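You operate a simulated robot arm through the tools that you are given. There is no shell and no other tool.

You run a simulated robot arm. Do the job below in one go: nothing can be reset, and whatever is moved stays where it is left.

Task
Put things in order on the bare end of the long desk. At the end: the yellow flask stands where the green glasses case stood; the green glasses case stands where the white plug carton (marked "PLUGS") stood; the white plug carton stands on top of the white answer booklet (marked "MAPS"); the orange drying sachet from the bare end of the long desk stands where the yellow flask stood; whatever was shut is shut again. Leave all else as you found it, and nothing knocked over.

Only the result counts: the job must be done as asked and must still hold three seconds after the hand-in. Knocking over, shifting, dropping, spilling or breaking anything else fails it.

Robot
A 7-joint arm with a two-finger parallel gripper, fixed in place. Base frame: the origin is at the foot of the arm, x ahead of it, y to its left, z up; the work surface is at about z = 0. Units: m, rad, N and s.
With the tool pointing down near the work surface it reaches from about 0.22 to 0.58 m from the base axis. Its first joint turns from -1.152 to 1.152 rad. Payload 2.5 kg.
The TCP is the grasp point between the finger pads, 0.023 m short of the fingertips. In the tool frame z runs along the fingers and y along their closing line. The gripper opens to 0.094 m. The fingers are 0.038 m wide and 0.01 m thick; the gripper's body (0.054 by 0.096 m) begins 0.039 m behind the TCP.
Orientation is that of the tool frame in the base frame, as a unit quaternion [w, x, y, z]. With the fingers straight down and closing along the base's y, the tool's x points along the base's -x, its y along +y and its z along -z.

Tools
- The arm moves only by the tool nudge_tool. Its arguments are lists of equal length, an entry for each row: "offset": the shift along the tool's x, y, z in units of 30 mm (1.0 is 30 mm), a list of three; "rotation": the turn, a rotation vector about the tool's x, y, z in units of 8 degrees (1.0 is 8 degrees), a list of three. In form: {"offset": [[tx, ty, tz], ...], "rotation": [[wx, wy, wz], ...]}. A call has 1 to 20 rows; each row shifts and turns the commanded pose from where the row before left it, along the tool's axes as they then stand. "hand" is the finger opening in m, from 0 to 0.094, set as the call begins (left out, the last holds). A call with a number of a shift or a turn outside -1 to 1 is refused whole. Each row takes 0.2 s and may step no farther than 0.05 m and 0.15 rad from the row before; otherwise, or with a gripper value out of range, the whole call is refused. A pose out of reach is approached as far as the arm can. The call stops where the force on the tool passes 40 N (or 10 N more than at its start, if that is more) or the arm is blocked; 0.2 s more then pass. The fingers move at their own pace (about 0.108 m/s each) and stop on an object; they squeeze with about 26 N. The grip force told is the motor's: it shows also when the fingers shut on nothing. Time passes only in rows, and 0.2 s behind the last, so rows that do not move let the fingers close. The reply holds the time, the measured pose of the TCP, the force on the tool along the base axes, the opening and the grip force, in the units named above and with some noise, with the torque about the TCP (base axes, N m) and any sound that the robot's microphone picked up.
- Cameras (640 x 400 px; columns grow to the right, rows downward): "scene" is fixed at [0.1152, -0.4062, 0.5361]; the picture's right is [0.85, -0.52, 0.00], its down [-0.34, -0.56, -0.76] and it looks along [0.40, 0.65, -0.65] (base axes); focal length 284 px, centre (320, 200). "wrist" rides on the gripper at [0.086, 0.016, -0.074] in the tool frame; the picture's right is [-0.18, 0.98, 0.00], its down [-0.58, -0.11, -0.81] and it looks along [-0.79, -0.15, 0.59] (tool axes); focal length 243 px, centre (320, 200). There is no depth. A picture from a camera that has moved, and an enlarged one, comes with that camera's place and axes in the base frame and with its lens.
- snapshot(camera): a new picture of that camera. It takes no simulated time.
- enlarge(camera, box): a new picture of the part [left, top, right, bottom] of that camera's present view, enlarged. It takes no simulated time.
- hand_in(): hands the job in; it is judged then, once.

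Nothing tells you positions but the pictures and the camera data. Unless the task says otherwise, let go and move clear before handing in.

The tools are called after ">>>" by a JSON object that holds its "name" and its "arguments". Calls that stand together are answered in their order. nudge_tool: Moves the arm, as the interface text tells. Its arguments: {"type":"object","properties":{"offset":{"type":"array","items":{"type":"array","items":{"type":"number"}}},"rotation":{"type":"array","items":{"type":"array","items":{"type":"number"}}},"hand":{"type":"number"}},"required":["offset","rotation"]} The other tools are called the same way: snapshot (camera) takes a picture; enlarge (camera, box) takes an enlarged picture of a part of a camera's view; hand_in () hands the job in.

At the start:

```text
t: 0.0
ee_pos: [0.377, 0.1166, 0.3145]
orientation: [0.001, 0.0, 1.0, 0.0]
contact_force: [0.0, 0.6, 0.3]
wrist_torque: [-0.02, 0.01, 0.04]
gripper_width: 0.094
finger_force: 0.0
```

scene: 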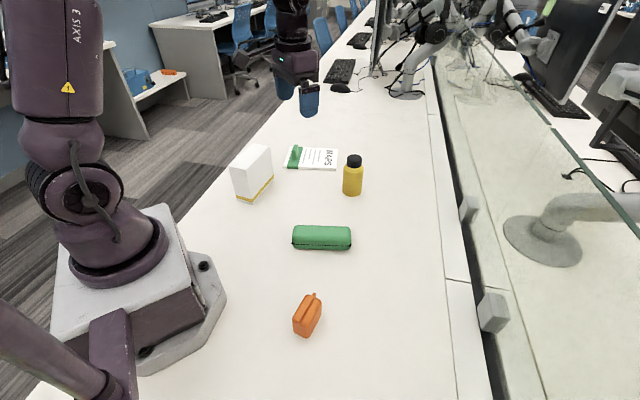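
wrist: 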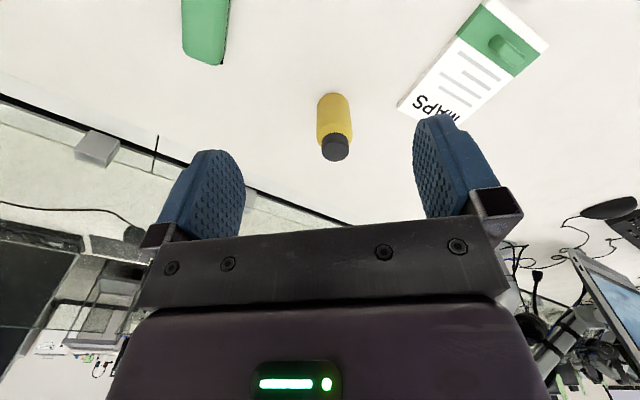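

I see the carton, booklet, flask, green case and orange sachet on the near desk. I'll take close-ups first to measure them.

>>> {"name": "enlarge", "arguments": {"camera": "scene", "box": [220, 130, 380, 230]}}

>>> {"name": "enlarge", "arguments": {"camera": "scene", "box": [260, 210, 420, 310]}}

>>> {"name": "enlarge", "arguments": {"camera": "scene", "box": [240, 270, 400, 370]}}

>>> {"name": "enlarge", "arguments": {"camera": "wrist", "box": [380, 0, 580, 125]}}

>>> {"name": "enlarge", "arguments": {"camera": "scene", "box": [270, 130, 350, 180]}}

```text
4.00 times, centred on (300, 180) of scene
camera zoom: at [0.1152, -0.4062, 0.5361], right [0.85, -0.52, 0.0], down [-0.34, -0.56, -0.76], along [0.4, 0.65, -0.65], focal length 1138 px, centre (400, 280)
```

zoom: 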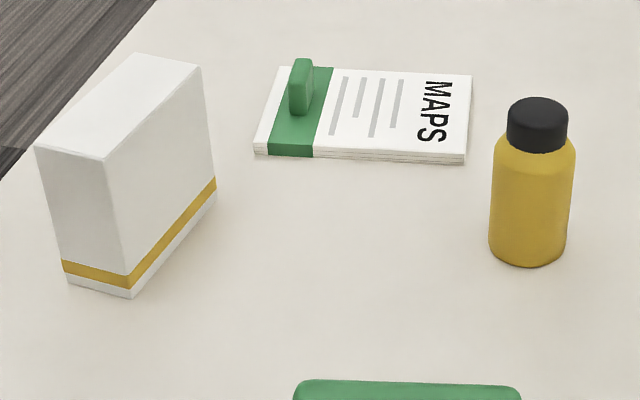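

```text
4.00 times, centred on (340, 260) of scene
camera zoom: at [0.1152, -0.4062, 0.5361], right [0.85, -0.52, 0.0], down [-0.34, -0.56, -0.76], along [0.4, 0.65, -0.65], focal length 1138 px, centre (240, -40)
```

zoom: 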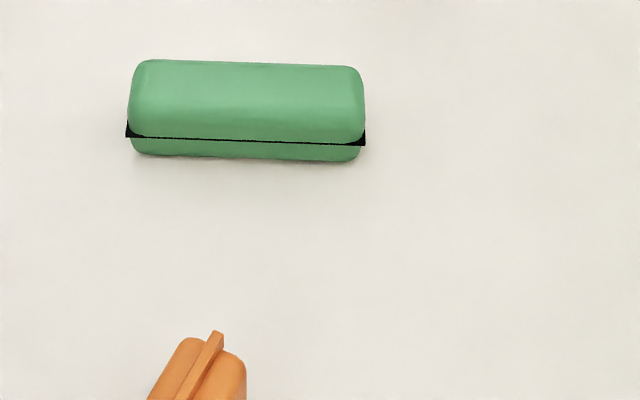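

```text
4.00 times, centred on (320, 320) of scene
camera zoom: at [0.1152, -0.4062, 0.5361], right [0.85, -0.52, 0.0], down [-0.34, -0.56, -0.76], along [0.4, 0.65, -0.65], focal length 1138 px, centre (320, -280)
```

zoom: 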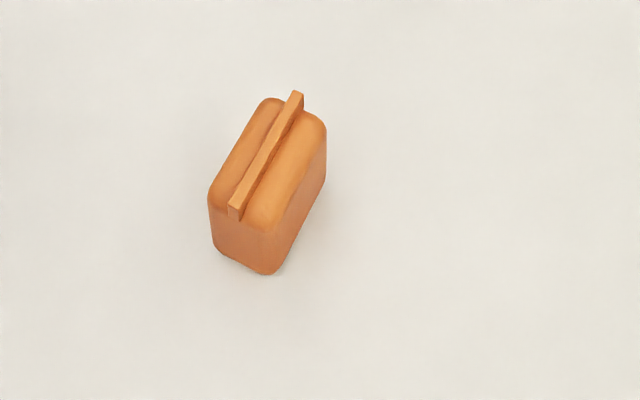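

```text
3.20 times, centred on (480, 62) of wrist
camera zoom: at [0.2909, 0.1332, 0.389], right [0.18, 0.98, 0.0], down [0.58, -0.11, 0.81], along [0.79, -0.15, -0.59], focal length 776 px, centre (-192, 640)
```

zoom: 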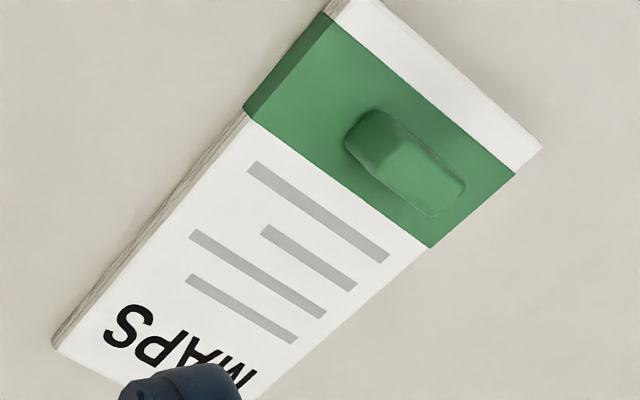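

```text
8.00 times, centred on (310, 155) of scene
camera zoom: at [0.1152, -0.4062, 0.5361], right [0.85, -0.52, 0.0], down [-0.34, -0.56, -0.76], along [0.4, 0.65, -0.65], focal length 2276 px, centre (400, 560)
```

zoom: 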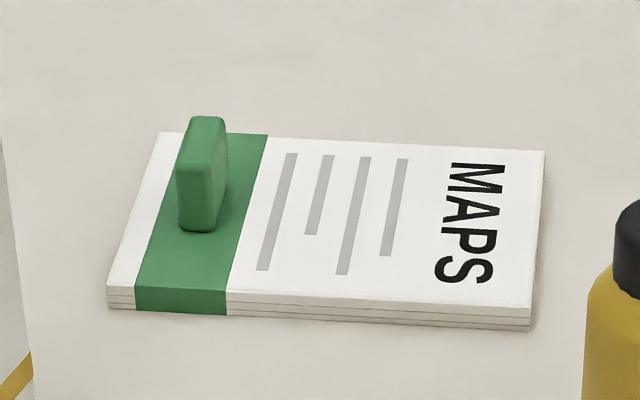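

The carton is around (0.304, 0.272), the booklet around (0.53, 0.33), the flask around (0.54, 0.10), the case around (0.36, -0.01) and the sachet around (0.23, -0.17). I'll bring the wrist camera round to look at the carton and booklet from a second direction.

>>> {"name": "nudge_tool", "arguments": {"offset": [[0.856, 0.927, 0.16], [0.856, 0.927, 0.16], [0.856, 0.927, 0.16], [0, 0, 0], [0, 0, 0], [0, 0, 0], [0, 0, 0], [0, 0, 0], [0, 0, 0]], "rotation": [[0, 0, 0], [0, 0, 0], [0, 0, 0], [0, 0, -0.925], [0, 0, -0.925], [0, 0, -0.925], [0, 0, -0.925], [0, 0, -0.925], [0, 0, 0]], "hand": 0.094}}

>>> {"name": "snapshot", "arguments": {"camera": "wrist"}}

>>> {"name": "snapshot", "arguments": {"camera": "scene"}}

```text
t: 2.0
ee_pos: [0.3007, 0.1996, 0.3]
orientation: [0.001, -0.318, 0.948, 0.0]
contact_force: [0.6, -0.3, 0.6]
wrist_torque: [0.0, 0.02, 0.02]
gripper_width: 0.094
finger_force: 0.1
```

```text
taken
camera wrist: at [0.222, 0.1611, 0.3747], right [-0.45, 0.89, 0.0], down [0.53, 0.26, 0.81], along [0.72, 0.36, -0.59], focal length 243 px, centre (320, 200)
```

wrist: 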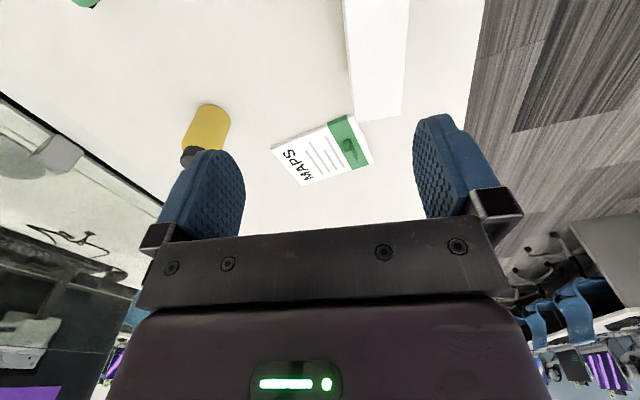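

```text
taken
```

scene: 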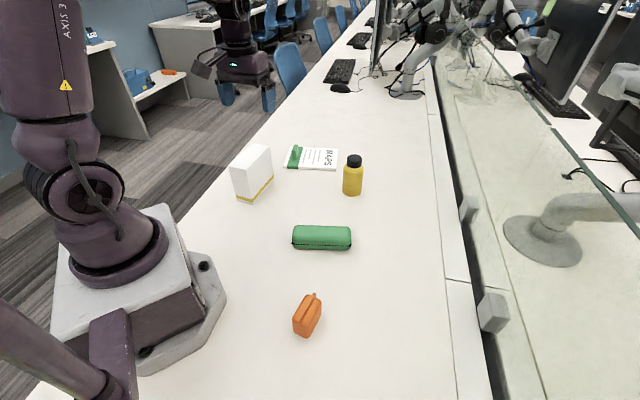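

The booklet and the carton's top are in view from behind. I'll enlarge for accurate measurements.

>>> {"name": "enlarge", "arguments": {"camera": "wrist", "box": [250, 90, 410, 190]}}

>>> {"name": "enlarge", "arguments": {"camera": "wrist", "box": [300, 0, 460, 100]}}

>>> {"name": "enlarge", "arguments": {"camera": "scene", "box": [280, 140, 344, 180]}}

```text
4.00 times, centred on (330, 140) of wrist
camera zoom: at [0.222, 0.1611, 0.3747], right [-0.45, 0.89, 0.0], down [0.53, 0.26, 0.81], along [0.72, 0.36, -0.59], focal length 970 px, centre (280, 440)
```

zoom: 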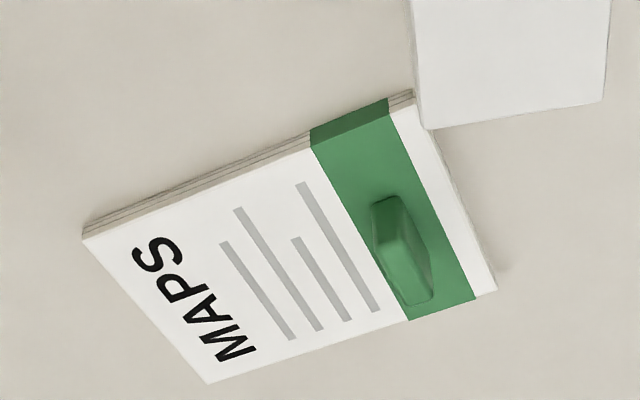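

```text
4.00 times, centred on (380, 50) of wrist
camera zoom: at [0.222, 0.1611, 0.3747], right [-0.45, 0.89, 0.0], down [0.53, 0.26, 0.81], along [0.72, 0.36, -0.59], focal length 970 px, centre (80, 800)
```

zoom: 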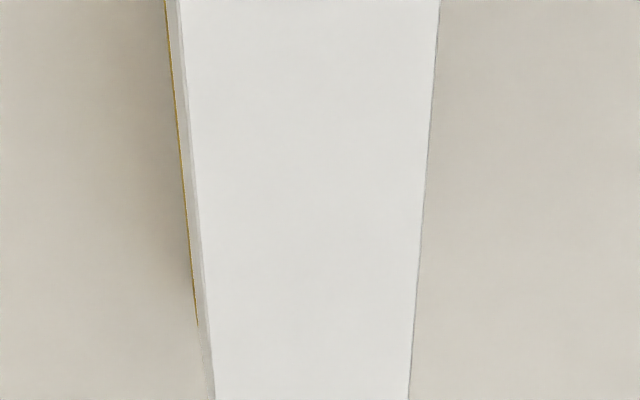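

```text
10.00 times, centred on (312, 160) of scene
camera zoom: at [0.1152, -0.4062, 0.5361], right [0.85, -0.52, 0.0], down [-0.34, -0.56, -0.76], along [0.4, 0.65, -0.65], focal length 2844 px, centre (400, 600)
```

zoom: 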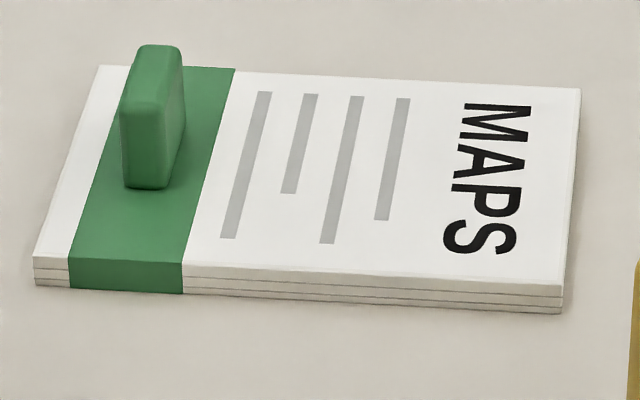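

Both cameras put the carton's centre near (0.303, 0.269), with its long axis at about 37.7°. The booklet's centre is near (0.53, 0.327) and it has a raised tab on its left part. Before I grasp anything I'll test the reach over the booklet from high above.

>>> {"name": "nudge_tool", "arguments": {"offset": [[-0.954, -0.128, 0], [-0.954, -0.128, 0], [-0.954, -0.128, 0], [-0.954, -0.128, 0], [-0.954, -0.128, 0], [-0.954, -0.128, 0], [-0.954, -0.128, 0], [-0.954, -0.128, 0], [-0.954, -0.128, 0], [0, 0, 0], [0, 0, 0.944], [0, 0, 0.944], [0, 0, 0.944], [0, 0, 0.944], [0, 0, 0.944], [0, 0, 0.944], [0, 0, 0], [0, 0, 0]], "rotation": [[0, 0, 0], [0, 0, 0], [0, 0, 0], [0, 0, 0], [0, 0, 0], [0, 0, 0], [0, 0, 0], [0, 0, 0], [0, 0, 0], [0, 0, 0], [0, 0, 0], [0, 0, 0], [0, 0, 0], [0, 0, 0], [0, 0, 0], [0, 0, 0], [0, 0, 0], [0, 0, 0]]}}

>>> {"name": "snapshot", "arguments": {"camera": "scene"}}

>>> {"name": "snapshot", "arguments": {"camera": "wrist"}}

```text
t: 5.8
ee_pos: [0.493, 0.308, 0.1307]
orientation: [0.0, -0.318, 0.948, 0.0]
contact_force: [0.5, 0.3, 0.7]
wrist_torque: [-0.02, 0.03, 0.02]
gripper_width: 0.0942
finger_force: 0.0
out of reach, approached as far as the arm can: row 8, 9
```

```text
taken
```

scene: 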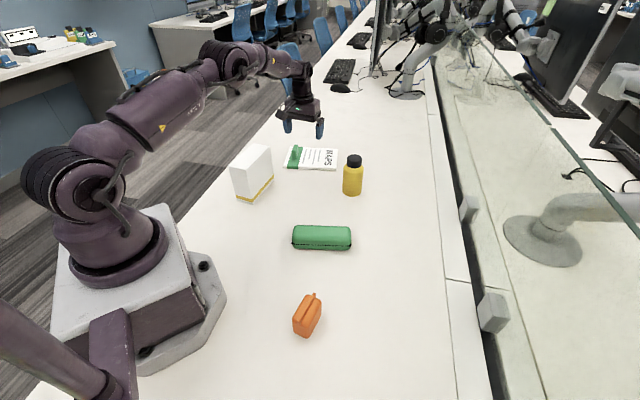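

```text
taken
camera wrist: at [0.4138, 0.2699, 0.205], right [-0.44, 0.9, 0.0], down [0.53, 0.26, 0.81], along [0.72, 0.36, -0.59], focal length 243 px, centre (320, 200)
```

wrist: 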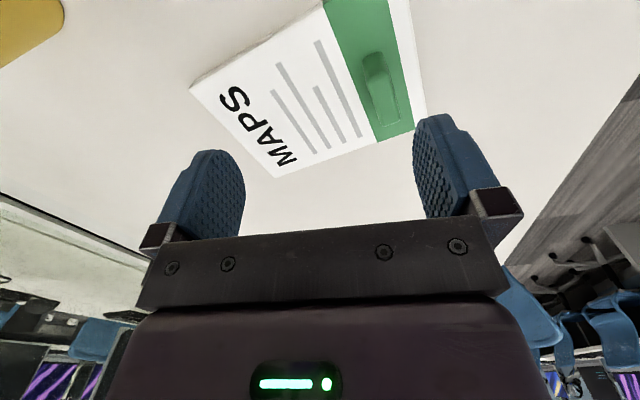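

At z=0.30 the reach ended at a radius of 0.58 m. I'll see how far out the vertical tool gets at this lower height.

>>> {"name": "nudge_tool", "arguments": {"offset": [[-0.5, 0, 0], [-0.5, 0, 0], [-0.5, 0, 0], [0, 0, 0]], "rotation": [[0, 0, 0], [0, 0, 0], [0, 0, 0], [0, 0, 0]]}}

```text
t: 6.8
ee_pos: [0.509, 0.3203, 0.1299]
orientation: [0.0, -0.318, 0.948, 0.0]
contact_force: [0.5, -0.1, 0.1]
wrist_torque: [0.0, 0.0, 0.0]
gripper_width: 0.094
finger_force: 0.1
out of reach, approached as far as the arm can: row 2, 3
```

A vertical tool reaches about 0.60 m here, and the booklet's centre is about 0.62 m out. I'll test a 15° outward tilt with the placing yaw, still well above the booklet.

>>> {"name": "nudge_tool", "arguments": {"offset": [[0, 0, 0], [0, 0, 0], [0, 0, 0], [0, 0, 0], [0, 0, 0], [-0.2, -0.25, 0.45], [-0.2, -0.25, 0.45], [0, 0, 0], [0, 0, 0]], "rotation": [[0, -0.9375, 0], [0, -0.9375, 0], [-0.177, 0, -0.66], [-0.177, 0, -0.66], [-0.177, 0, -0.66], [0, 0, 0], [0, 0, 0], [0, 0, 0], [0, 0, 0]]}}

>>> {"name": "snapshot", "arguments": {"camera": "wrist"}}

>>> {"name": "enlarge", "arguments": {"camera": "scene", "box": [240, 80, 400, 180]}}

```text
t: 8.8
ee_pos: [0.5309, 0.3272, 0.1076]
orientation: [0.117, -0.445, 0.886, 0.059]
contact_force: [0.1, -0.7, 0.7]
wrist_torque: [-0.02, 0.01, 0.02]
gripper_width: 0.094
finger_force: 0.1
```

```text
taken
camera wrist: at [0.4579, 0.2553, 0.1569], right [-0.68, 0.73, 0.05], down [0.3, 0.22, 0.93], along [0.67, 0.65, -0.37], focal length 243 px, centre (320, 200)
```

wrist: 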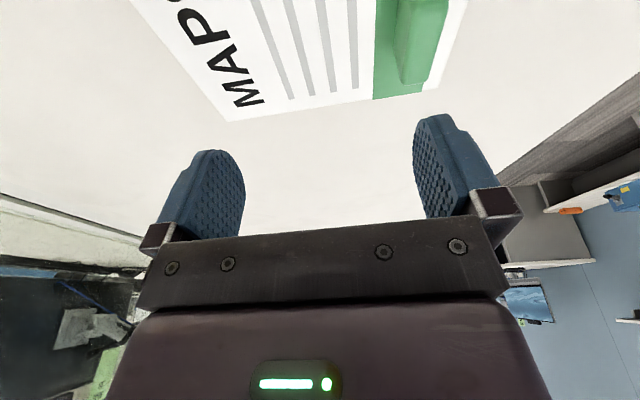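

```text
4.00 times, centred on (320, 130) of scene
camera zoom: at [0.1152, -0.4062, 0.5361], right [0.85, -0.52, 0.0], down [-0.34, -0.56, -0.76], along [0.4, 0.65, -0.65], focal length 1138 px, centre (320, 480)
```

zoom: 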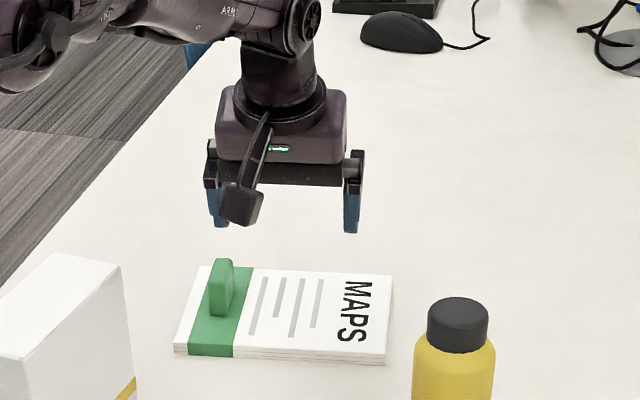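

The tilted pose works at (0.531, 0.327, 0.108), and the scene camera agrees with the arm's reading to about 2 mm. I'll go back above the carton with the same tilt and line the fingers up across its short side.

>>> {"name": "nudge_tool", "arguments": {"offset": [[0.149, 0.149, -0.834], [0.149, 0.149, -0.834], [0.149, 0.149, -0.834], [0.149, 0.149, -0.834], [0.149, 0.149, -0.834], [0, 0, 0], [0, 0, 0], [0.834, 0.494, -0.21], [0.834, 0.494, -0.21], [0.834, 0.494, -0.21], [0.834, 0.494, -0.21], [0.834, 0.494, -0.21], [0.834, 0.494, -0.21], [0, 0, 0], [0, 0, 0]], "rotation": [[0, 0, 0], [0, 0, 0], [0, 0, 0], [0, 0, 0], [0, 0, 0], [0.254, 0, 0.948], [0.254, 0, 0.948], [0, 0, 0], [0, 0, 0], [0, 0, 0], [0, 0, 0], [0, 0, 0], [0, 0, 0], [0, 0, 0], [0, 0, 0]]}}

>>> {"name": "snapshot", "arguments": {"camera": "wrist"}}

>>> {"name": "enlarge", "arguments": {"camera": "scene", "box": [180, 70, 340, 220]}}

```text
t: 12.0
ee_pos: [0.3041, 0.2736, 0.2186]
orientation: [0.124, -0.32, 0.938, 0.042]
contact_force: [0.0, 0.5, 0.8]
wrist_torque: [0.02, -0.01, 0.01]
gripper_width: 0.0937
finger_force: 0.0
```

```text
taken
camera wrist: at [0.2134, 0.2231, 0.2693], right [-0.46, 0.89, 0.05], down [0.35, 0.13, 0.93], along [0.82, 0.44, -0.37], focal length 243 px, centre (320, 200)
```

wrist: 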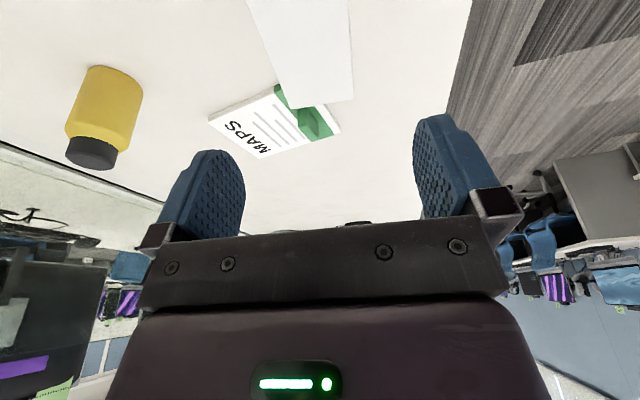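

```text
2.67 times, centred on (260, 145) of scene
camera zoom: at [0.1152, -0.4062, 0.5361], right [0.85, -0.52, 0.0], down [-0.34, -0.56, -0.76], along [0.4, 0.65, -0.65], focal length 758 px, centre (480, 347)
```

zoom: 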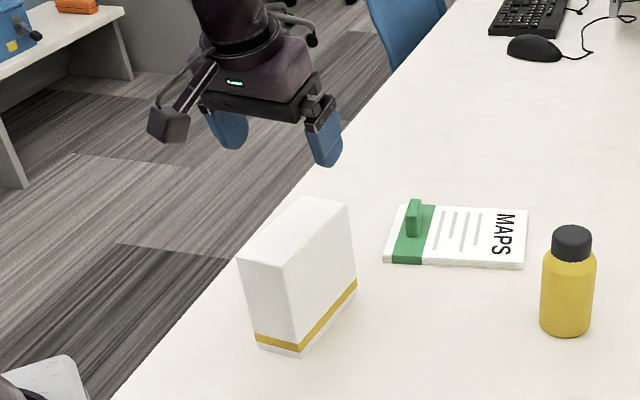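

The carton sits between the open fingers as seen from the wrist. I'll go straight down to a TCP height of about 0.097.

>>> {"name": "nudge_tool", "arguments": {"offset": [[0.21, 0, 0.783], [0.21, 0, 0.783], [0.21, 0, 0.783], [0.21, 0, 0.783], [0.21, 0, 0.783], [0, 0, 0]], "rotation": [[0, 0, 0], [0, 0, 0], [0, 0, 0], [0, 0, 0], [0, 0, 0], [0, 0, 0]]}}

>>> {"name": "snapshot", "arguments": {"camera": "wrist"}}

>>> {"name": "enlarge", "arguments": {"camera": "scene", "box": [200, 110, 328, 210]}}

```text
t: 13.4
ee_pos: [0.305, 0.2742, 0.0976]
orientation: [0.124, -0.32, 0.938, 0.042]
contact_force: [0.6, 0.2, -1.1]
wrist_torque: [0.0, 0.01, 0.01]
gripper_width: 0.094
finger_force: 0.2
```

```text
taken
camera wrist: at [0.2144, 0.224, 0.1475], right [-0.46, 0.89, 0.05], down [0.35, 0.13, 0.93], along [0.82, 0.44, -0.37], focal length 243 px, centre (320, 200)
```

wrist: 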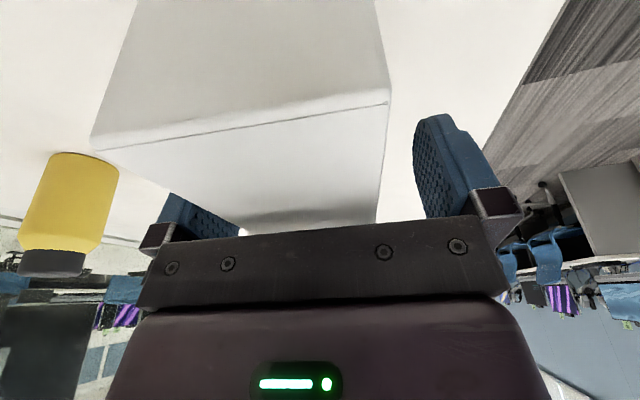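

```text
4.00 times, centred on (264, 160) of scene
camera zoom: at [0.1152, -0.4062, 0.5361], right [0.85, -0.52, 0.0], down [-0.34, -0.56, -0.76], along [0.4, 0.65, -0.65], focal length 1138 px, centre (544, 360)
```

zoom: 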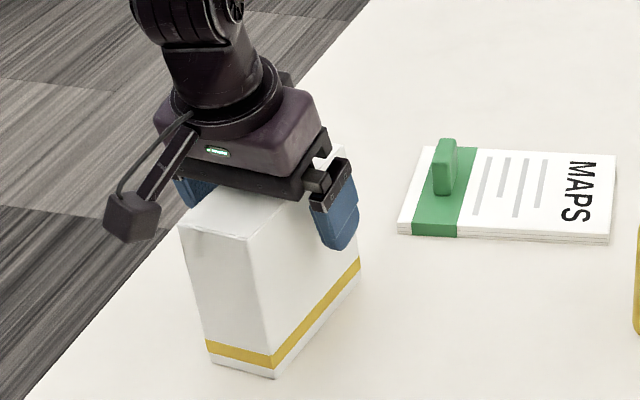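

The fingers straddle the carton and the gripper body clears its top. I'll close on it.

>>> {"name": "nudge_tool", "arguments": {"offset": [[0, 0, 0], [0, 0, 0], [0, 0, 0], [0, 0, 0]], "rotation": [[0, 0, 0], [0, 0, 0], [0, 0, 0], [0, 0, 0]], "hand": 0.03}}

>>> {"name": "enlarge", "arguments": {"camera": "scene", "box": [200, 110, 328, 210]}}

```text
t: 14.4
ee_pos: [0.3048, 0.2736, 0.0972]
orientation: [0.124, -0.32, 0.938, 0.042]
contact_force: [1.3, -0.8, 0.4]
wrist_torque: [-0.02, -0.16, -0.05]
gripper_width: 0.0549
finger_force: 26.2
```

```text
4.00 times, centred on (264, 160) of scene
camera zoom: at [0.1152, -0.4062, 0.5361], right [0.85, -0.52, 0.0], down [-0.34, -0.56, -0.76], along [0.4, 0.65, -0.65], focal length 1138 px, centre (544, 360)
```

zoom: 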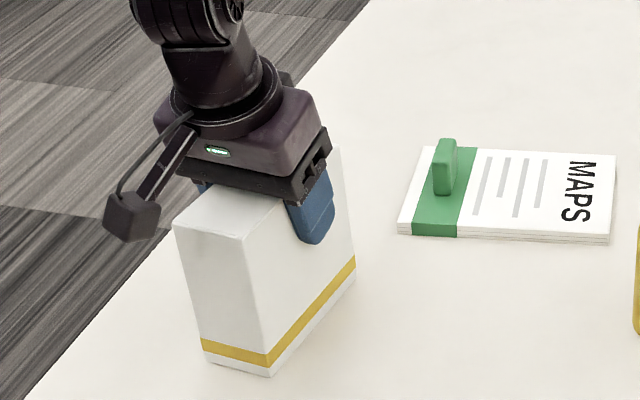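

The carton is gripped at 0.055 m wide and slid about 4 mm as the fingers centred it. I'll check the wrist view for finger symmetry and the carton's pose.

>>> {"name": "snapshot", "arguments": {"camera": "wrist"}}

>>> {"name": "enlarge", "arguments": {"camera": "scene", "box": [216, 140, 296, 210]}}

```text
taken
camera wrist: at [0.2143, 0.224, 0.1478], right [-0.46, 0.89, 0.05], down [0.35, 0.13, 0.93], along [0.82, 0.44, -0.37], focal length 243 px, centre (320, 200)
```

wrist: 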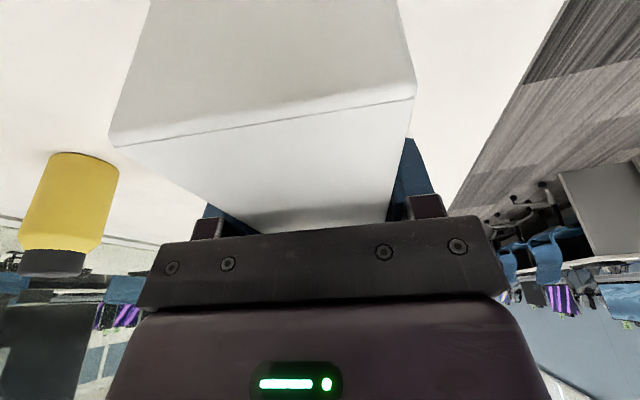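

```text
5.71 times, centred on (256, 175) of scene
camera zoom: at [0.1152, -0.4062, 0.5361], right [0.85, -0.52, 0.0], down [-0.34, -0.56, -0.76], along [0.4, 0.65, -0.65], focal length 1625 px, centre (686, 343)
```

zoom: 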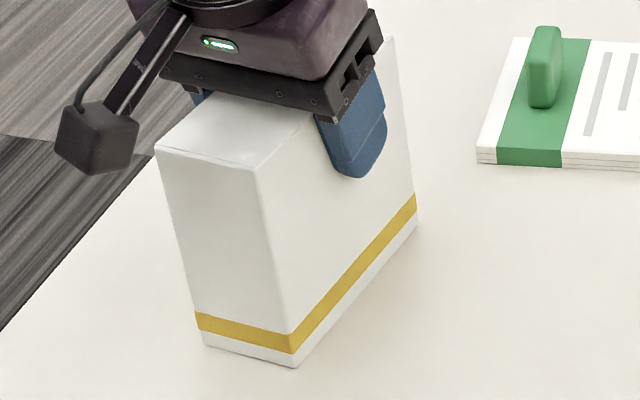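

The carton is centred in the fingers, with the TCP about 7.5 mm beyond its middle. After correcting the camera model for rounding, both cameras put the carton's original centre at (0.3016, 0.2655) and the booklet's centre at (0.528, 0.320). Next I'll lift straight up.

>>> {"name": "nudge_tool", "arguments": {"offset": [[-0.108, 0, -0.4], [-0.162, 0, -0.605], [-0.216, 0, -0.805], [-0.162, 0, -0.605], [0, 0, 0], [0, 0, 0]], "rotation": [[0, 0, 0], [0, 0, 0], [0, 0, 0], [0, 0, 0], [0, 0, 0], [0, 0, 0]]}}

>>> {"name": "enlarge", "arguments": {"camera": "scene", "box": [200, 90, 344, 210]}}

>>> {"name": "snapshot", "arguments": {"camera": "wrist"}}

```text
t: 15.8
ee_pos: [0.3058, 0.2731, 0.1729]
orientation: [0.123, -0.32, 0.938, 0.042]
contact_force: [-0.6, 0.3, -2.9]
wrist_torque: [-0.01, -0.02, 0.02]
gripper_width: 0.055
finger_force: 26.2
```

```text
3.33 times, centred on (272, 150) of scene
camera zoom: at [0.1152, -0.4062, 0.5361], right [0.85, -0.52, 0.0], down [-0.34, -0.56, -0.76], along [0.4, 0.65, -0.65], focal length 948 px, centre (480, 367)
```

zoom: 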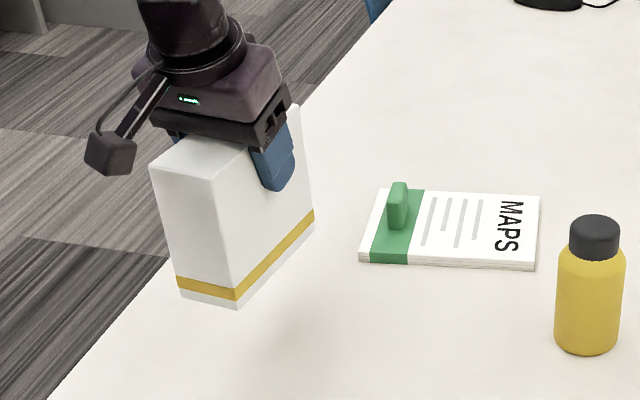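

```text
taken
camera wrist: at [0.2146, 0.2237, 0.2233], right [-0.46, 0.89, 0.05], down [0.35, 0.13, 0.93], along [0.82, 0.44, -0.37], focal length 243 px, centre (320, 200)
```

wrist: 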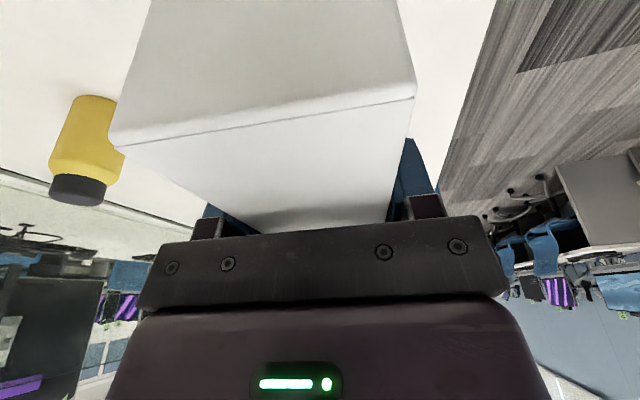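

The carton lifted cleanly, weighs about 3 N and hasn't slipped. I'll carry it toward the booklet and turn it to the booklet's short axis at about 53°.

>>> {"name": "nudge_tool", "arguments": {"offset": [[-0.5, -0.25, 0.134], [-0.851, -0.425, 0.228], [-0.851, -0.425, 0.228], [-0.851, -0.425, 0.228], [-0.851, -0.425, 0.228], [-0.351, -0.175, 0.094], [0, 0, 0], [0, 0, 0], [0, 0, 0], [0, 0, 0], [0, 0, 0]], "rotation": [[0, 0, 0], [0, 0, 0], [0, 0, 0], [0, 0, 0], [0, 0, 0], [0, 0, 0], [-0.168, 0, -0.628], [-0.168, 0, -0.628], [-0.168, 0, -0.628], [0, 0, 0], [0, 0, 0]]}}

>>> {"name": "enlarge", "arguments": {"camera": "scene", "box": [220, 70, 380, 200]}}

```text
t: 18.2
ee_pos: [0.4494, 0.3031, 0.1725]
orientation: [0.117, -0.444, 0.886, 0.058]
contact_force: [0.4, -0.4, -2.6]
wrist_torque: [0.0, -0.03, 0.02]
gripper_width: 0.0549
finger_force: 25.8
```

```text
3.08 times, centred on (300, 135) of scene
camera zoom: at [0.1152, -0.4062, 0.5361], right [0.85, -0.52, 0.0], down [-0.34, -0.56, -0.76], along [0.4, 0.65, -0.65], focal length 875 px, centre (382, 400)
```

zoom: 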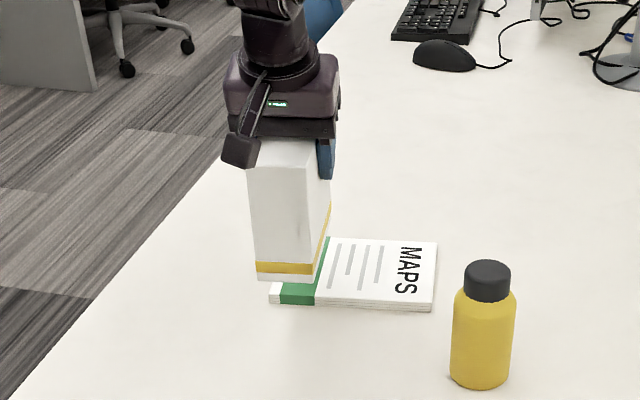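

The carton is turned and hangs upright above the desk. I'll bring it over the middle of the booklet at this height.

>>> {"name": "nudge_tool", "arguments": {"offset": [[-0.429, -0.385, 0.115], [-0.643, -0.577, 0.1725], [-0.643, -0.577, 0.1725], [-0.429, -0.385, 0.115], [0, 0, 0], [0, 0, 0]], "rotation": [[0, 0, 0], [0, 0, 0], [0, 0, 0], [0, 0, 0], [0, 0, 0], [0, 0, 0]]}}

>>> {"name": "enlarge", "arguments": {"camera": "scene", "box": [240, 70, 400, 200]}}

>>> {"name": "snapshot", "arguments": {"camera": "wrist"}}

```text
t: 19.6
ee_pos: [0.5333, 0.3231, 0.1729]
orientation: [0.117, -0.445, 0.886, 0.059]
contact_force: [0.0, -0.5, -3.1]
wrist_torque: [0.04, -0.03, -0.02]
gripper_width: 0.0549
finger_force: 26.4
```

```text
3.08 times, centred on (320, 135) of scene
camera zoom: at [0.1152, -0.4062, 0.5361], right [0.85, -0.52, 0.0], down [-0.34, -0.56, -0.76], along [0.4, 0.65, -0.65], focal length 875 px, centre (320, 400)
```

zoom: 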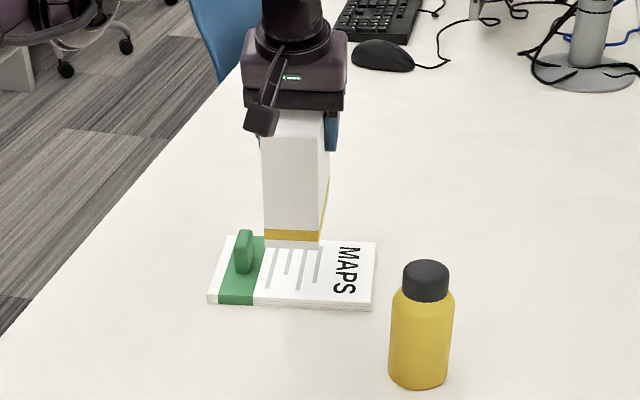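

```text
taken
camera wrist: at [0.4606, 0.25, 0.223], right [-0.68, 0.73, 0.05], down [0.3, 0.22, 0.93], along [0.67, 0.65, -0.37], focal length 243 px, centre (320, 200)
```

wrist: 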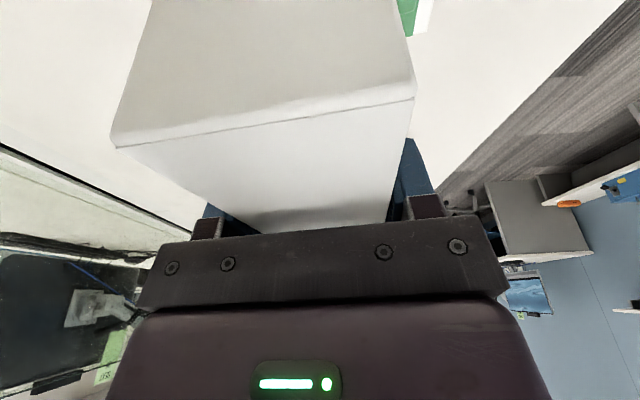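

The carton's bottom is about 6 cm above the booklet and just right of the tab. I'll lower it to just short of contact.

>>> {"name": "nudge_tool", "arguments": {"offset": [[0.173, -0.028, 0.644], [0.173, -0.028, 0.644], [0.173, -0.028, 0.644], [0, 0, 0], [0, 0, 0]], "rotation": [[0, 0, 0], [0, 0, 0], [0, 0, 0], [0, 0, 0], [0, 0, 0]]}}

>>> {"name": "enlarge", "arguments": {"camera": "scene", "box": [260, 90, 380, 180]}}

```text
t: 20.8
ee_pos: [0.537, 0.3211, 0.1124]
orientation: [0.118, -0.445, 0.886, 0.058]
contact_force: [-0.3, -0.7, -3.5]
wrist_torque: [0.04, -0.01, -0.01]
gripper_width: 0.0549
finger_force: 25.7
```

```text
4.44 times, centred on (320, 135) of scene
camera zoom: at [0.1152, -0.4062, 0.5361], right [0.85, -0.52, 0.0], down [-0.34, -0.56, -0.76], along [0.4, 0.65, -0.65], focal length 1264 px, centre (320, 489)
```

zoom: 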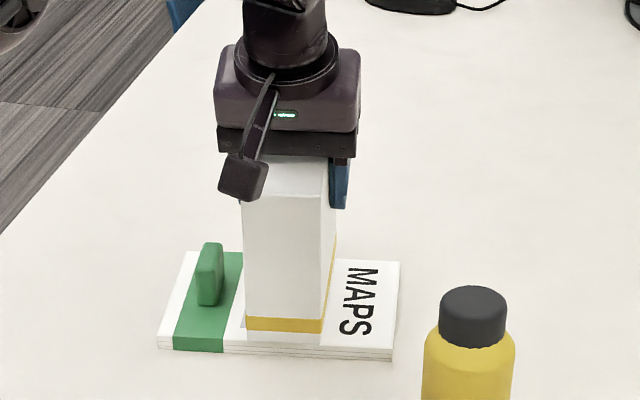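

Only a few millimetres remain and the carton sits within the booklet outline. I'll lower it in 1 mm steps and watch the force.

>>> {"name": "nudge_tool", "arguments": {"offset": [[0.0086, 0, 0.0322], [0.0086, 0, 0.0322], [0.0086, 0, 0.0322], [0, 0, 0]], "rotation": [[0, 0, 0], [0, 0, 0], [0, 0, 0], [0, 0, 0]]}}

```text
t: 21.8
ee_pos: [0.5365, 0.3216, 0.1089]
orientation: [0.116, -0.445, 0.886, 0.059]
contact_force: [-1.1, 0.2, -1.5]
wrist_torque: [-0.05, 0.08, -0.02]
gripper_width: 0.0548
finger_force: 26.0
```

The force is starting to unload, so the carton is touching the booklet. One more millimetre should settle it.

>>> {"name": "nudge_tool", "arguments": {"offset": [[0.0086, 0, 0.0322], [0, 0, 0], [0, 0, 0]], "rotation": [[0, 0, 0], [0, 0, 0], [0, 0, 0]]}}

>>> {"name": "enlarge", "arguments": {"camera": "scene", "box": [270, 110, 366, 182]}}

```text
t: 22.6
ee_pos: [0.536, 0.3212, 0.1102]
orientation: [0.117, -0.445, 0.886, 0.059]
contact_force: [-2.9, -1.0, 10.2]
wrist_torque: [-0.53, 0.67, -0.07]
gripper_width: 0.0551
finger_force: 26.0
```

```text
5.56 times, centred on (318, 146) of scene
camera zoom: at [0.1151, -0.4062, 0.5361], right [0.85, -0.52, 0.0], down [-0.34, -0.56, -0.76], along [0.4, 0.65, -0.65], focal length 1580 px, centre (331, 500)
```

zoom: 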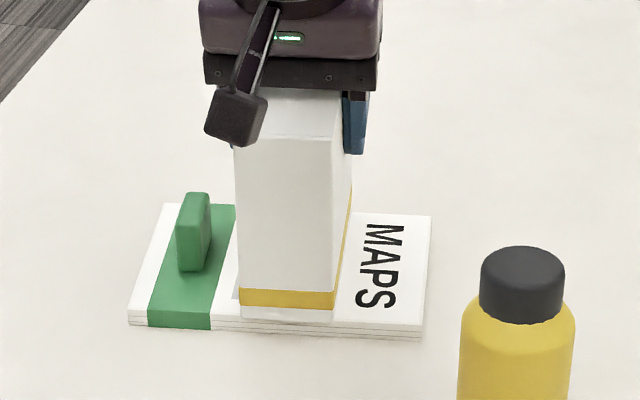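

It's seated on the booklet with about 10 N of push. I'll ease up slightly and then open the fingers gently.

>>> {"name": "nudge_tool", "arguments": {"offset": [[-0.006, 0, -0.0225], [0, 0, 0]], "rotation": [[0, 0, 0], [0, 0, 0]]}}

```text
t: 23.2
ee_pos: [0.5364, 0.3215, 0.1091]
orientation: [0.118, -0.445, 0.886, 0.058]
contact_force: [0.0, 1.2, 5.0]
wrist_torque: [-0.11, 0.13, -0.03]
gripper_width: 0.0551
finger_force: 25.9
```

Only a light push remains, so I'll open the fingers now.

>>> {"name": "nudge_tool", "arguments": {"offset": [[0, 0, 0], [0, 0, 0], [0, 0, 0]], "rotation": [[0, 0, 0], [0, 0, 0], [0, 0, 0]], "hand": 0.085}}

>>> {"name": "enlarge", "arguments": {"camera": "scene", "box": [270, 110, 366, 182]}}

>>> {"name": "snapshot", "arguments": {"camera": "wrist"}}

```text
t: 24.0
ee_pos: [0.5358, 0.3213, 0.1096]
orientation: [0.117, -0.445, 0.886, 0.059]
contact_force: [-0.4, -0.4, -0.7]
wrist_torque: [-0.04, 0.01, 0.03]
gripper_width: 0.0851
finger_force: 0.1
```

```text
5.56 times, centred on (318, 146) of scene
camera zoom: at [0.1152, -0.4062, 0.5361], right [0.85, -0.52, 0.0], down [-0.34, -0.56, -0.76], along [0.4, 0.65, -0.65], focal length 1580 px, centre (331, 500)
```

zoom: 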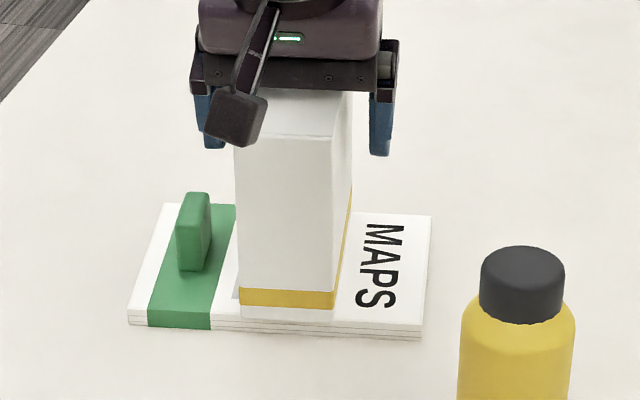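

```text
taken
camera wrist: at [0.4625, 0.2485, 0.1594], right [-0.68, 0.73, 0.05], down [0.3, 0.22, 0.93], along [0.67, 0.65, -0.37], focal length 243 px, centre (320, 200)
```

wrist: 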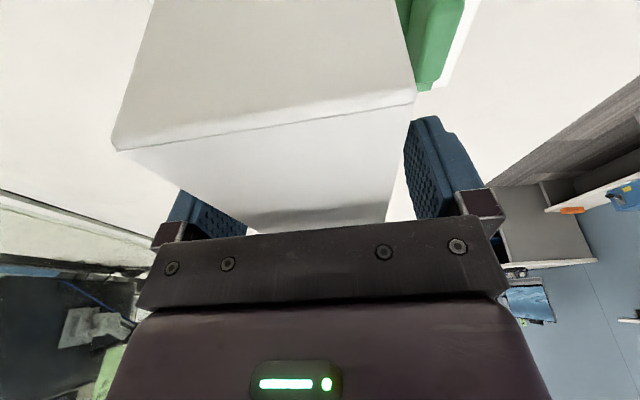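

The carton stands on the booklet beside the tab. I'll back the gripper off along its own axis, clear of the carton.

>>> {"name": "nudge_tool", "arguments": {"offset": [[0, 0, -0.5], [0, 0, -0.9], [0, 0, -0.9], [0, 0, -0.9], [0, 0, -0.9], [0, 0, 0]], "rotation": [[0, 0, 0], [0, 0, 0], [0, 0, 0], [0, 0, 0], [0, 0, 0], [0, 0, 0]]}}

>>> {"name": "enlarge", "arguments": {"camera": "scene", "box": [250, 80, 378, 180]}}

>>> {"name": "snapshot", "arguments": {"camera": "wrist"}}

```text
t: 25.4
ee_pos: [0.5176, 0.2945, 0.2288]
orientation: [0.116, -0.445, 0.886, 0.059]
contact_force: [-0.8, -0.3, -0.4]
wrist_torque: [-0.03, 0.01, 0.0]
gripper_width: 0.0849
finger_force: 0.1
```

```text
4.00 times, centred on (314, 130) of scene
camera zoom: at [0.1152, -0.4062, 0.5361], right [0.85, -0.52, 0.0], down [-0.34, -0.56, -0.76], along [0.4, 0.65, -0.65], focal length 1138 px, centre (344, 480)
```

zoom: 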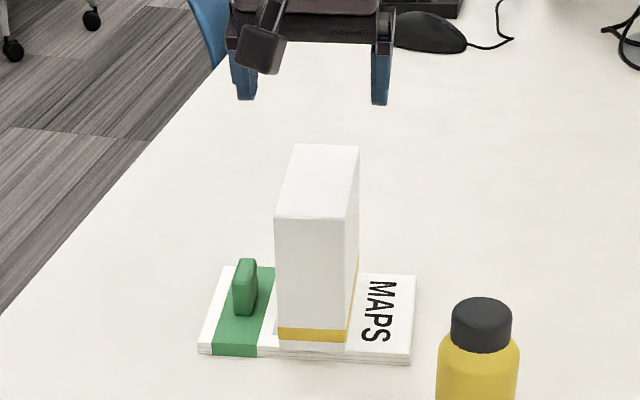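

```text
taken
camera wrist: at [0.4433, 0.2224, 0.2781], right [-0.68, 0.73, 0.05], down [0.3, 0.22, 0.93], along [0.67, 0.65, -0.37], focal length 243 px, centre (320, 200)
```

wrist: 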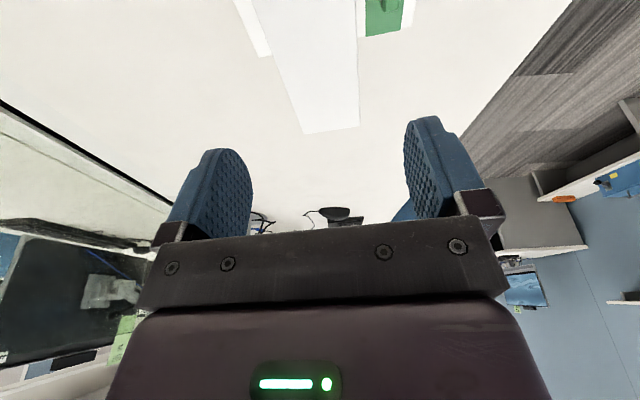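

The carton stands squarely on the booklet. I'll retreat, bring the tool upright and turn it forward to look at the green case.

>>> {"name": "nudge_tool", "arguments": {"offset": [[0.792, 0.126, -0.4275], [0.792, 0.126, -0.4275], [0.792, 0.126, -0.4275], [0.792, 0.126, -0.4275], [0.792, 0.126, -0.4275], [0.792, 0.126, -0.4275], [0.792, 0.126, -0.4275], [0.792, 0.126, -0.4275], [0, 0, 0], [0, 0, 0], [0, 0, 0], [0, 0, 0], [0, 0, 0], [0, 0, 0], [0, 0, 0], [0, 0, 0], [0, 0, 0], [0, 0, 0]], "rotation": [[0, 0, 0], [0, 0, 0], [0, 0, 0], [0, 0, 0], [0, 0, 0], [0, 0, 0], [0, 0, 0], [0, 0, 0], [0, 0.9375, 0], [0, 0.9375, 0], [0, 0, 0.95], [0, 0, 0.95], [0, 0, 0.95], [0, 0, 0.95], [0, 0, 0.95], [0, 0, 0.95], [0, 0, 0.95], [0, 0, 0]], "hand": 0.094}}

```text
t: 29.2
ee_pos: [0.368, 0.1448, 0.2786]
orientation: [0.0, 0.0, 1.0, -0.001]
contact_force: [0.0, -1.0, 0.4]
wrist_torque: [0.02, 0.01, 0.02]
gripper_width: 0.0938
finger_force: 0.1
```

The tool is vertical again and facing forward. I'll move back and over to look down at the green case from behind.

>>> {"name": "nudge_tool", "arguments": {"offset": [[0.453, -0.965, -0.143], [0.453, -0.965, -0.143], [0.453, -0.965, -0.143], [0.453, -0.965, -0.143], [0.453, -0.965, -0.143], [0, 0, 0]], "rotation": [[0, 0, 0], [0, 0, 0], [0, 0, 0], [0, 0, 0], [0, 0, 0], [0, 0, 0]]}}

>>> {"name": "snapshot", "arguments": {"camera": "wrist"}}

>>> {"name": "snapshot", "arguments": {"camera": "scene"}}

>>> {"name": "enlarge", "arguments": {"camera": "scene", "box": [282, 215, 362, 265]}}

```text
t: 30.6
ee_pos: [0.2999, 0.0004, 0.2988]
orientation: [0.0, -0.001, 1.0, 0.0]
contact_force: [-0.2, 0.4, -0.7]
wrist_torque: [-0.01, -0.01, 0.0]
gripper_width: 0.0939
finger_force: 0.0
```

```text
taken
camera wrist: at [0.2136, 0.0161, 0.3743], right [0.18, 0.98, 0.0], down [0.58, -0.11, 0.81], along [0.79, -0.15, -0.59], focal length 243 px, centre (320, 200)
```

wrist: 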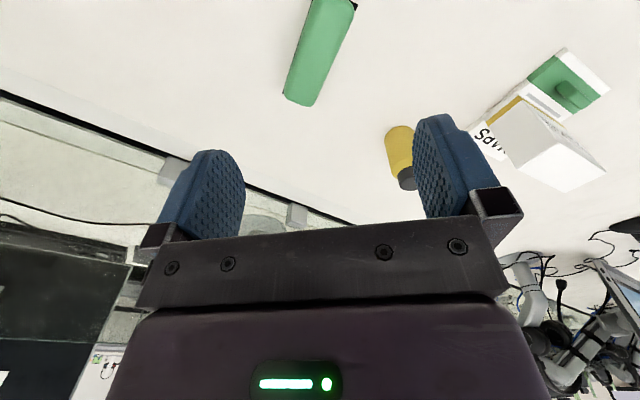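

```text
taken
```

scene: 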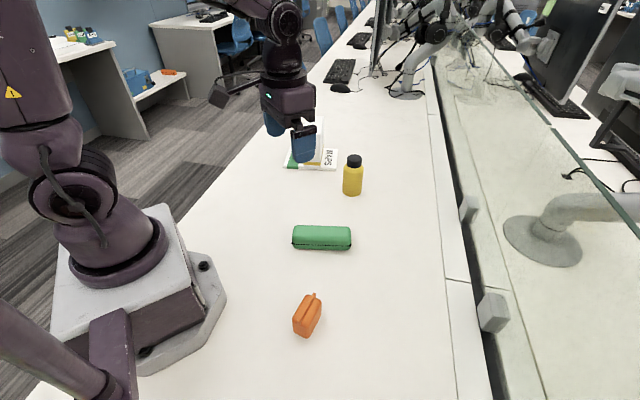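

```text
8.00 times, centred on (322, 240) of scene
camera zoom: at [0.1152, -0.4062, 0.5361], right [0.85, -0.52, 0.0], down [-0.34, -0.56, -0.76], along [0.4, 0.65, -0.65], focal length 2276 px, centre (304, -120)
```

zoom: 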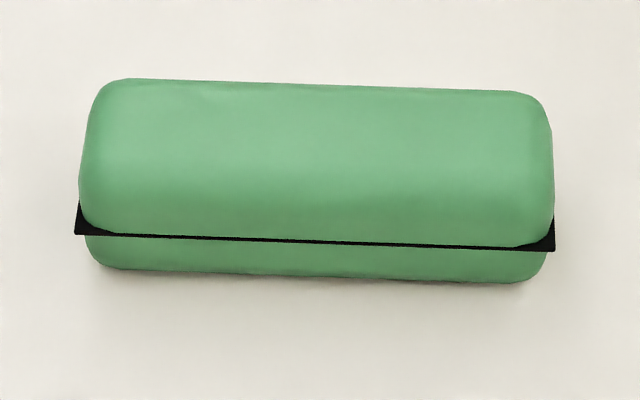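

The green case is a rounded box with a black seam. I'll enlarge the wrist view to get its width and direction.

>>> {"name": "enlarge", "arguments": {"camera": "wrist", "box": [250, 0, 410, 110]}}

>>> {"name": "enlarge", "arguments": {"camera": "wrist", "box": [370, 40, 620, 200]}}

```text
3.64 times, centred on (330, 55) of wrist
camera zoom: at [0.2136, 0.0161, 0.3743], right [0.18, 0.98, 0.0], down [0.58, -0.11, 0.81], along [0.79, -0.15, -0.59], focal length 882 px, centre (284, 727)
```

zoom: 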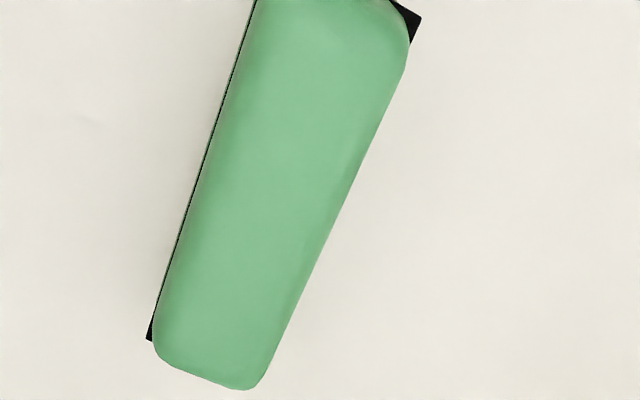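

```text
2.50 times, centred on (495, 120) of wrist
camera zoom: at [0.2136, 0.0161, 0.3743], right [0.18, 0.98, 0.0], down [0.58, -0.11, 0.81], along [0.79, -0.15, -0.59], focal length 606 px, centre (-118, 400)
```

zoom: 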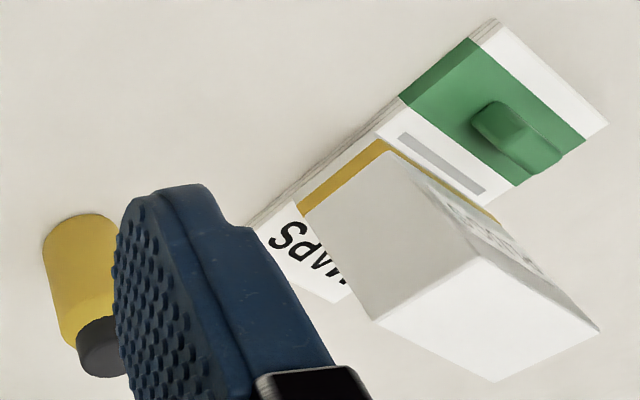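

The case's centre is near (0.358, -0.018), its long axis is at about -34° and it measures roughly 0.14 × 0.05 × 0.048 m. I'll go above it and turn the fingers across its short side.

>>> {"name": "nudge_tool", "arguments": {"offset": [[-0.387, -0.12, 0.993], [-0.387, -0.12, 0.993], [-0.387, -0.12, 0.993], [-0.387, -0.12, 0.993], [-0.387, -0.12, 0.993], [0, 0, 0], [0, 0, 0], [0, 0, 0], [0, 0, 0], [0, 0, 0], [0, 0, 0]], "rotation": [[0, 0, 0], [0, 0, 0], [0, 0, 0], [0, 0, 0], [0, 0, 0], [0, 0, 0.855], [0, 0, 0.855], [0, 0, 0.855], [0, 0, 0.855], [0, 0, 0.855], [0, 0, 0]]}}

>>> {"name": "snapshot", "arguments": {"camera": "wrist"}}

>>> {"name": "enlarge", "arguments": {"camera": "scene", "box": [260, 160, 420, 270]}}

```text
t: 33.0
ee_pos: [0.3576, -0.0178, 0.15]
orientation: [0.0, 0.294, 0.956, 0.0]
contact_force: [0.9, 0.6, 0.2]
wrist_torque: [0.0, -0.01, -0.04]
gripper_width: 0.0944
finger_force: 0.1
```

```text
taken
camera wrist: at [0.2956, 0.0446, 0.2252], right [0.7, 0.71, 0.0], down [0.42, -0.42, 0.81], along [0.57, -0.57, -0.59], focal length 243 px, centre (320, 200)
```

wrist: 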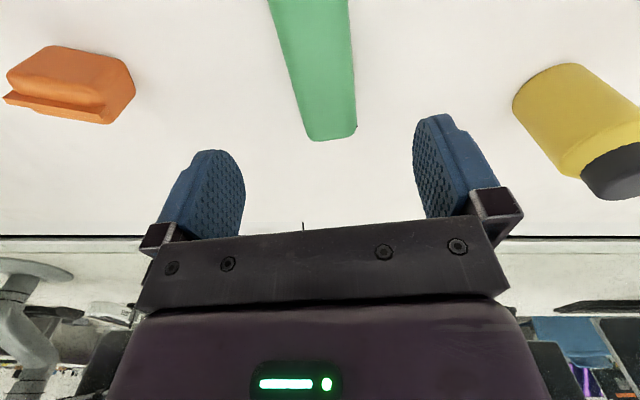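

```text
3.64 times, centred on (340, 215) of scene
camera zoom: at [0.1152, -0.4062, 0.5361], right [0.85, -0.52, 0.0], down [-0.34, -0.56, -0.76], along [0.4, 0.65, -0.65], focal length 1034 px, centre (247, 146)
```

zoom: 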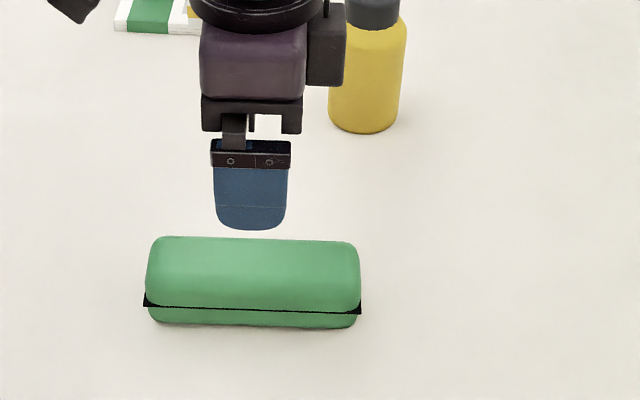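

The case lies between the open fingers with its axis aligned. I'll lower around it to a TCP height of about 0.029.

>>> {"name": "nudge_tool", "arguments": {"offset": [[0, 0, 0.9], [0, 0, 0.9], [0, 0, 0.9], [0, 0, 0.7], [0, 0, 0.4], [0, 0, 0.233], [0, 0, 0]], "rotation": [[0, 0, 0], [0, 0, 0], [0, 0, 0], [0, 0, 0], [0, 0, 0], [0, 0, 0], [0, 0, 0]]}}

>>> {"name": "snapshot", "arguments": {"camera": "wrist"}}

>>> {"name": "enlarge", "arguments": {"camera": "scene", "box": [270, 180, 380, 270]}}

```text
t: 34.6
ee_pos: [0.3578, -0.0164, 0.0283]
orientation: [0.0, 0.294, 0.956, 0.0]
contact_force: [0.0, -0.1, 0.1]
wrist_torque: [0.0, 0.05, -0.01]
gripper_width: 0.094
finger_force: 0.0
```

```text
taken
camera wrist: at [0.2958, 0.0449, 0.1041], right [0.7, 0.71, 0.0], down [0.42, -0.42, 0.81], along [0.57, -0.57, -0.59], focal length 243 px, centre (320, 200)
```

wrist: 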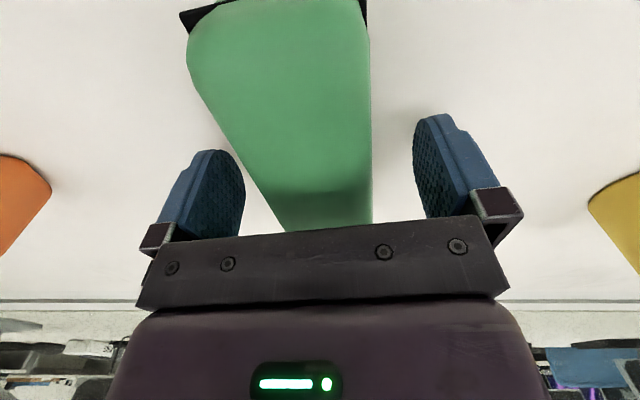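

```text
4.44 times, centred on (325, 225) of scene
camera zoom: at [0.1152, -0.4062, 0.5361], right [0.85, -0.52, 0.0], down [-0.34, -0.56, -0.76], along [0.4, 0.65, -0.65], focal length 1264 px, centre (298, 89)
```

zoom: 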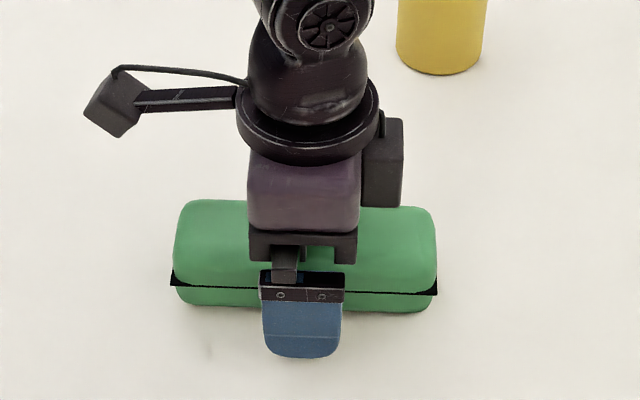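

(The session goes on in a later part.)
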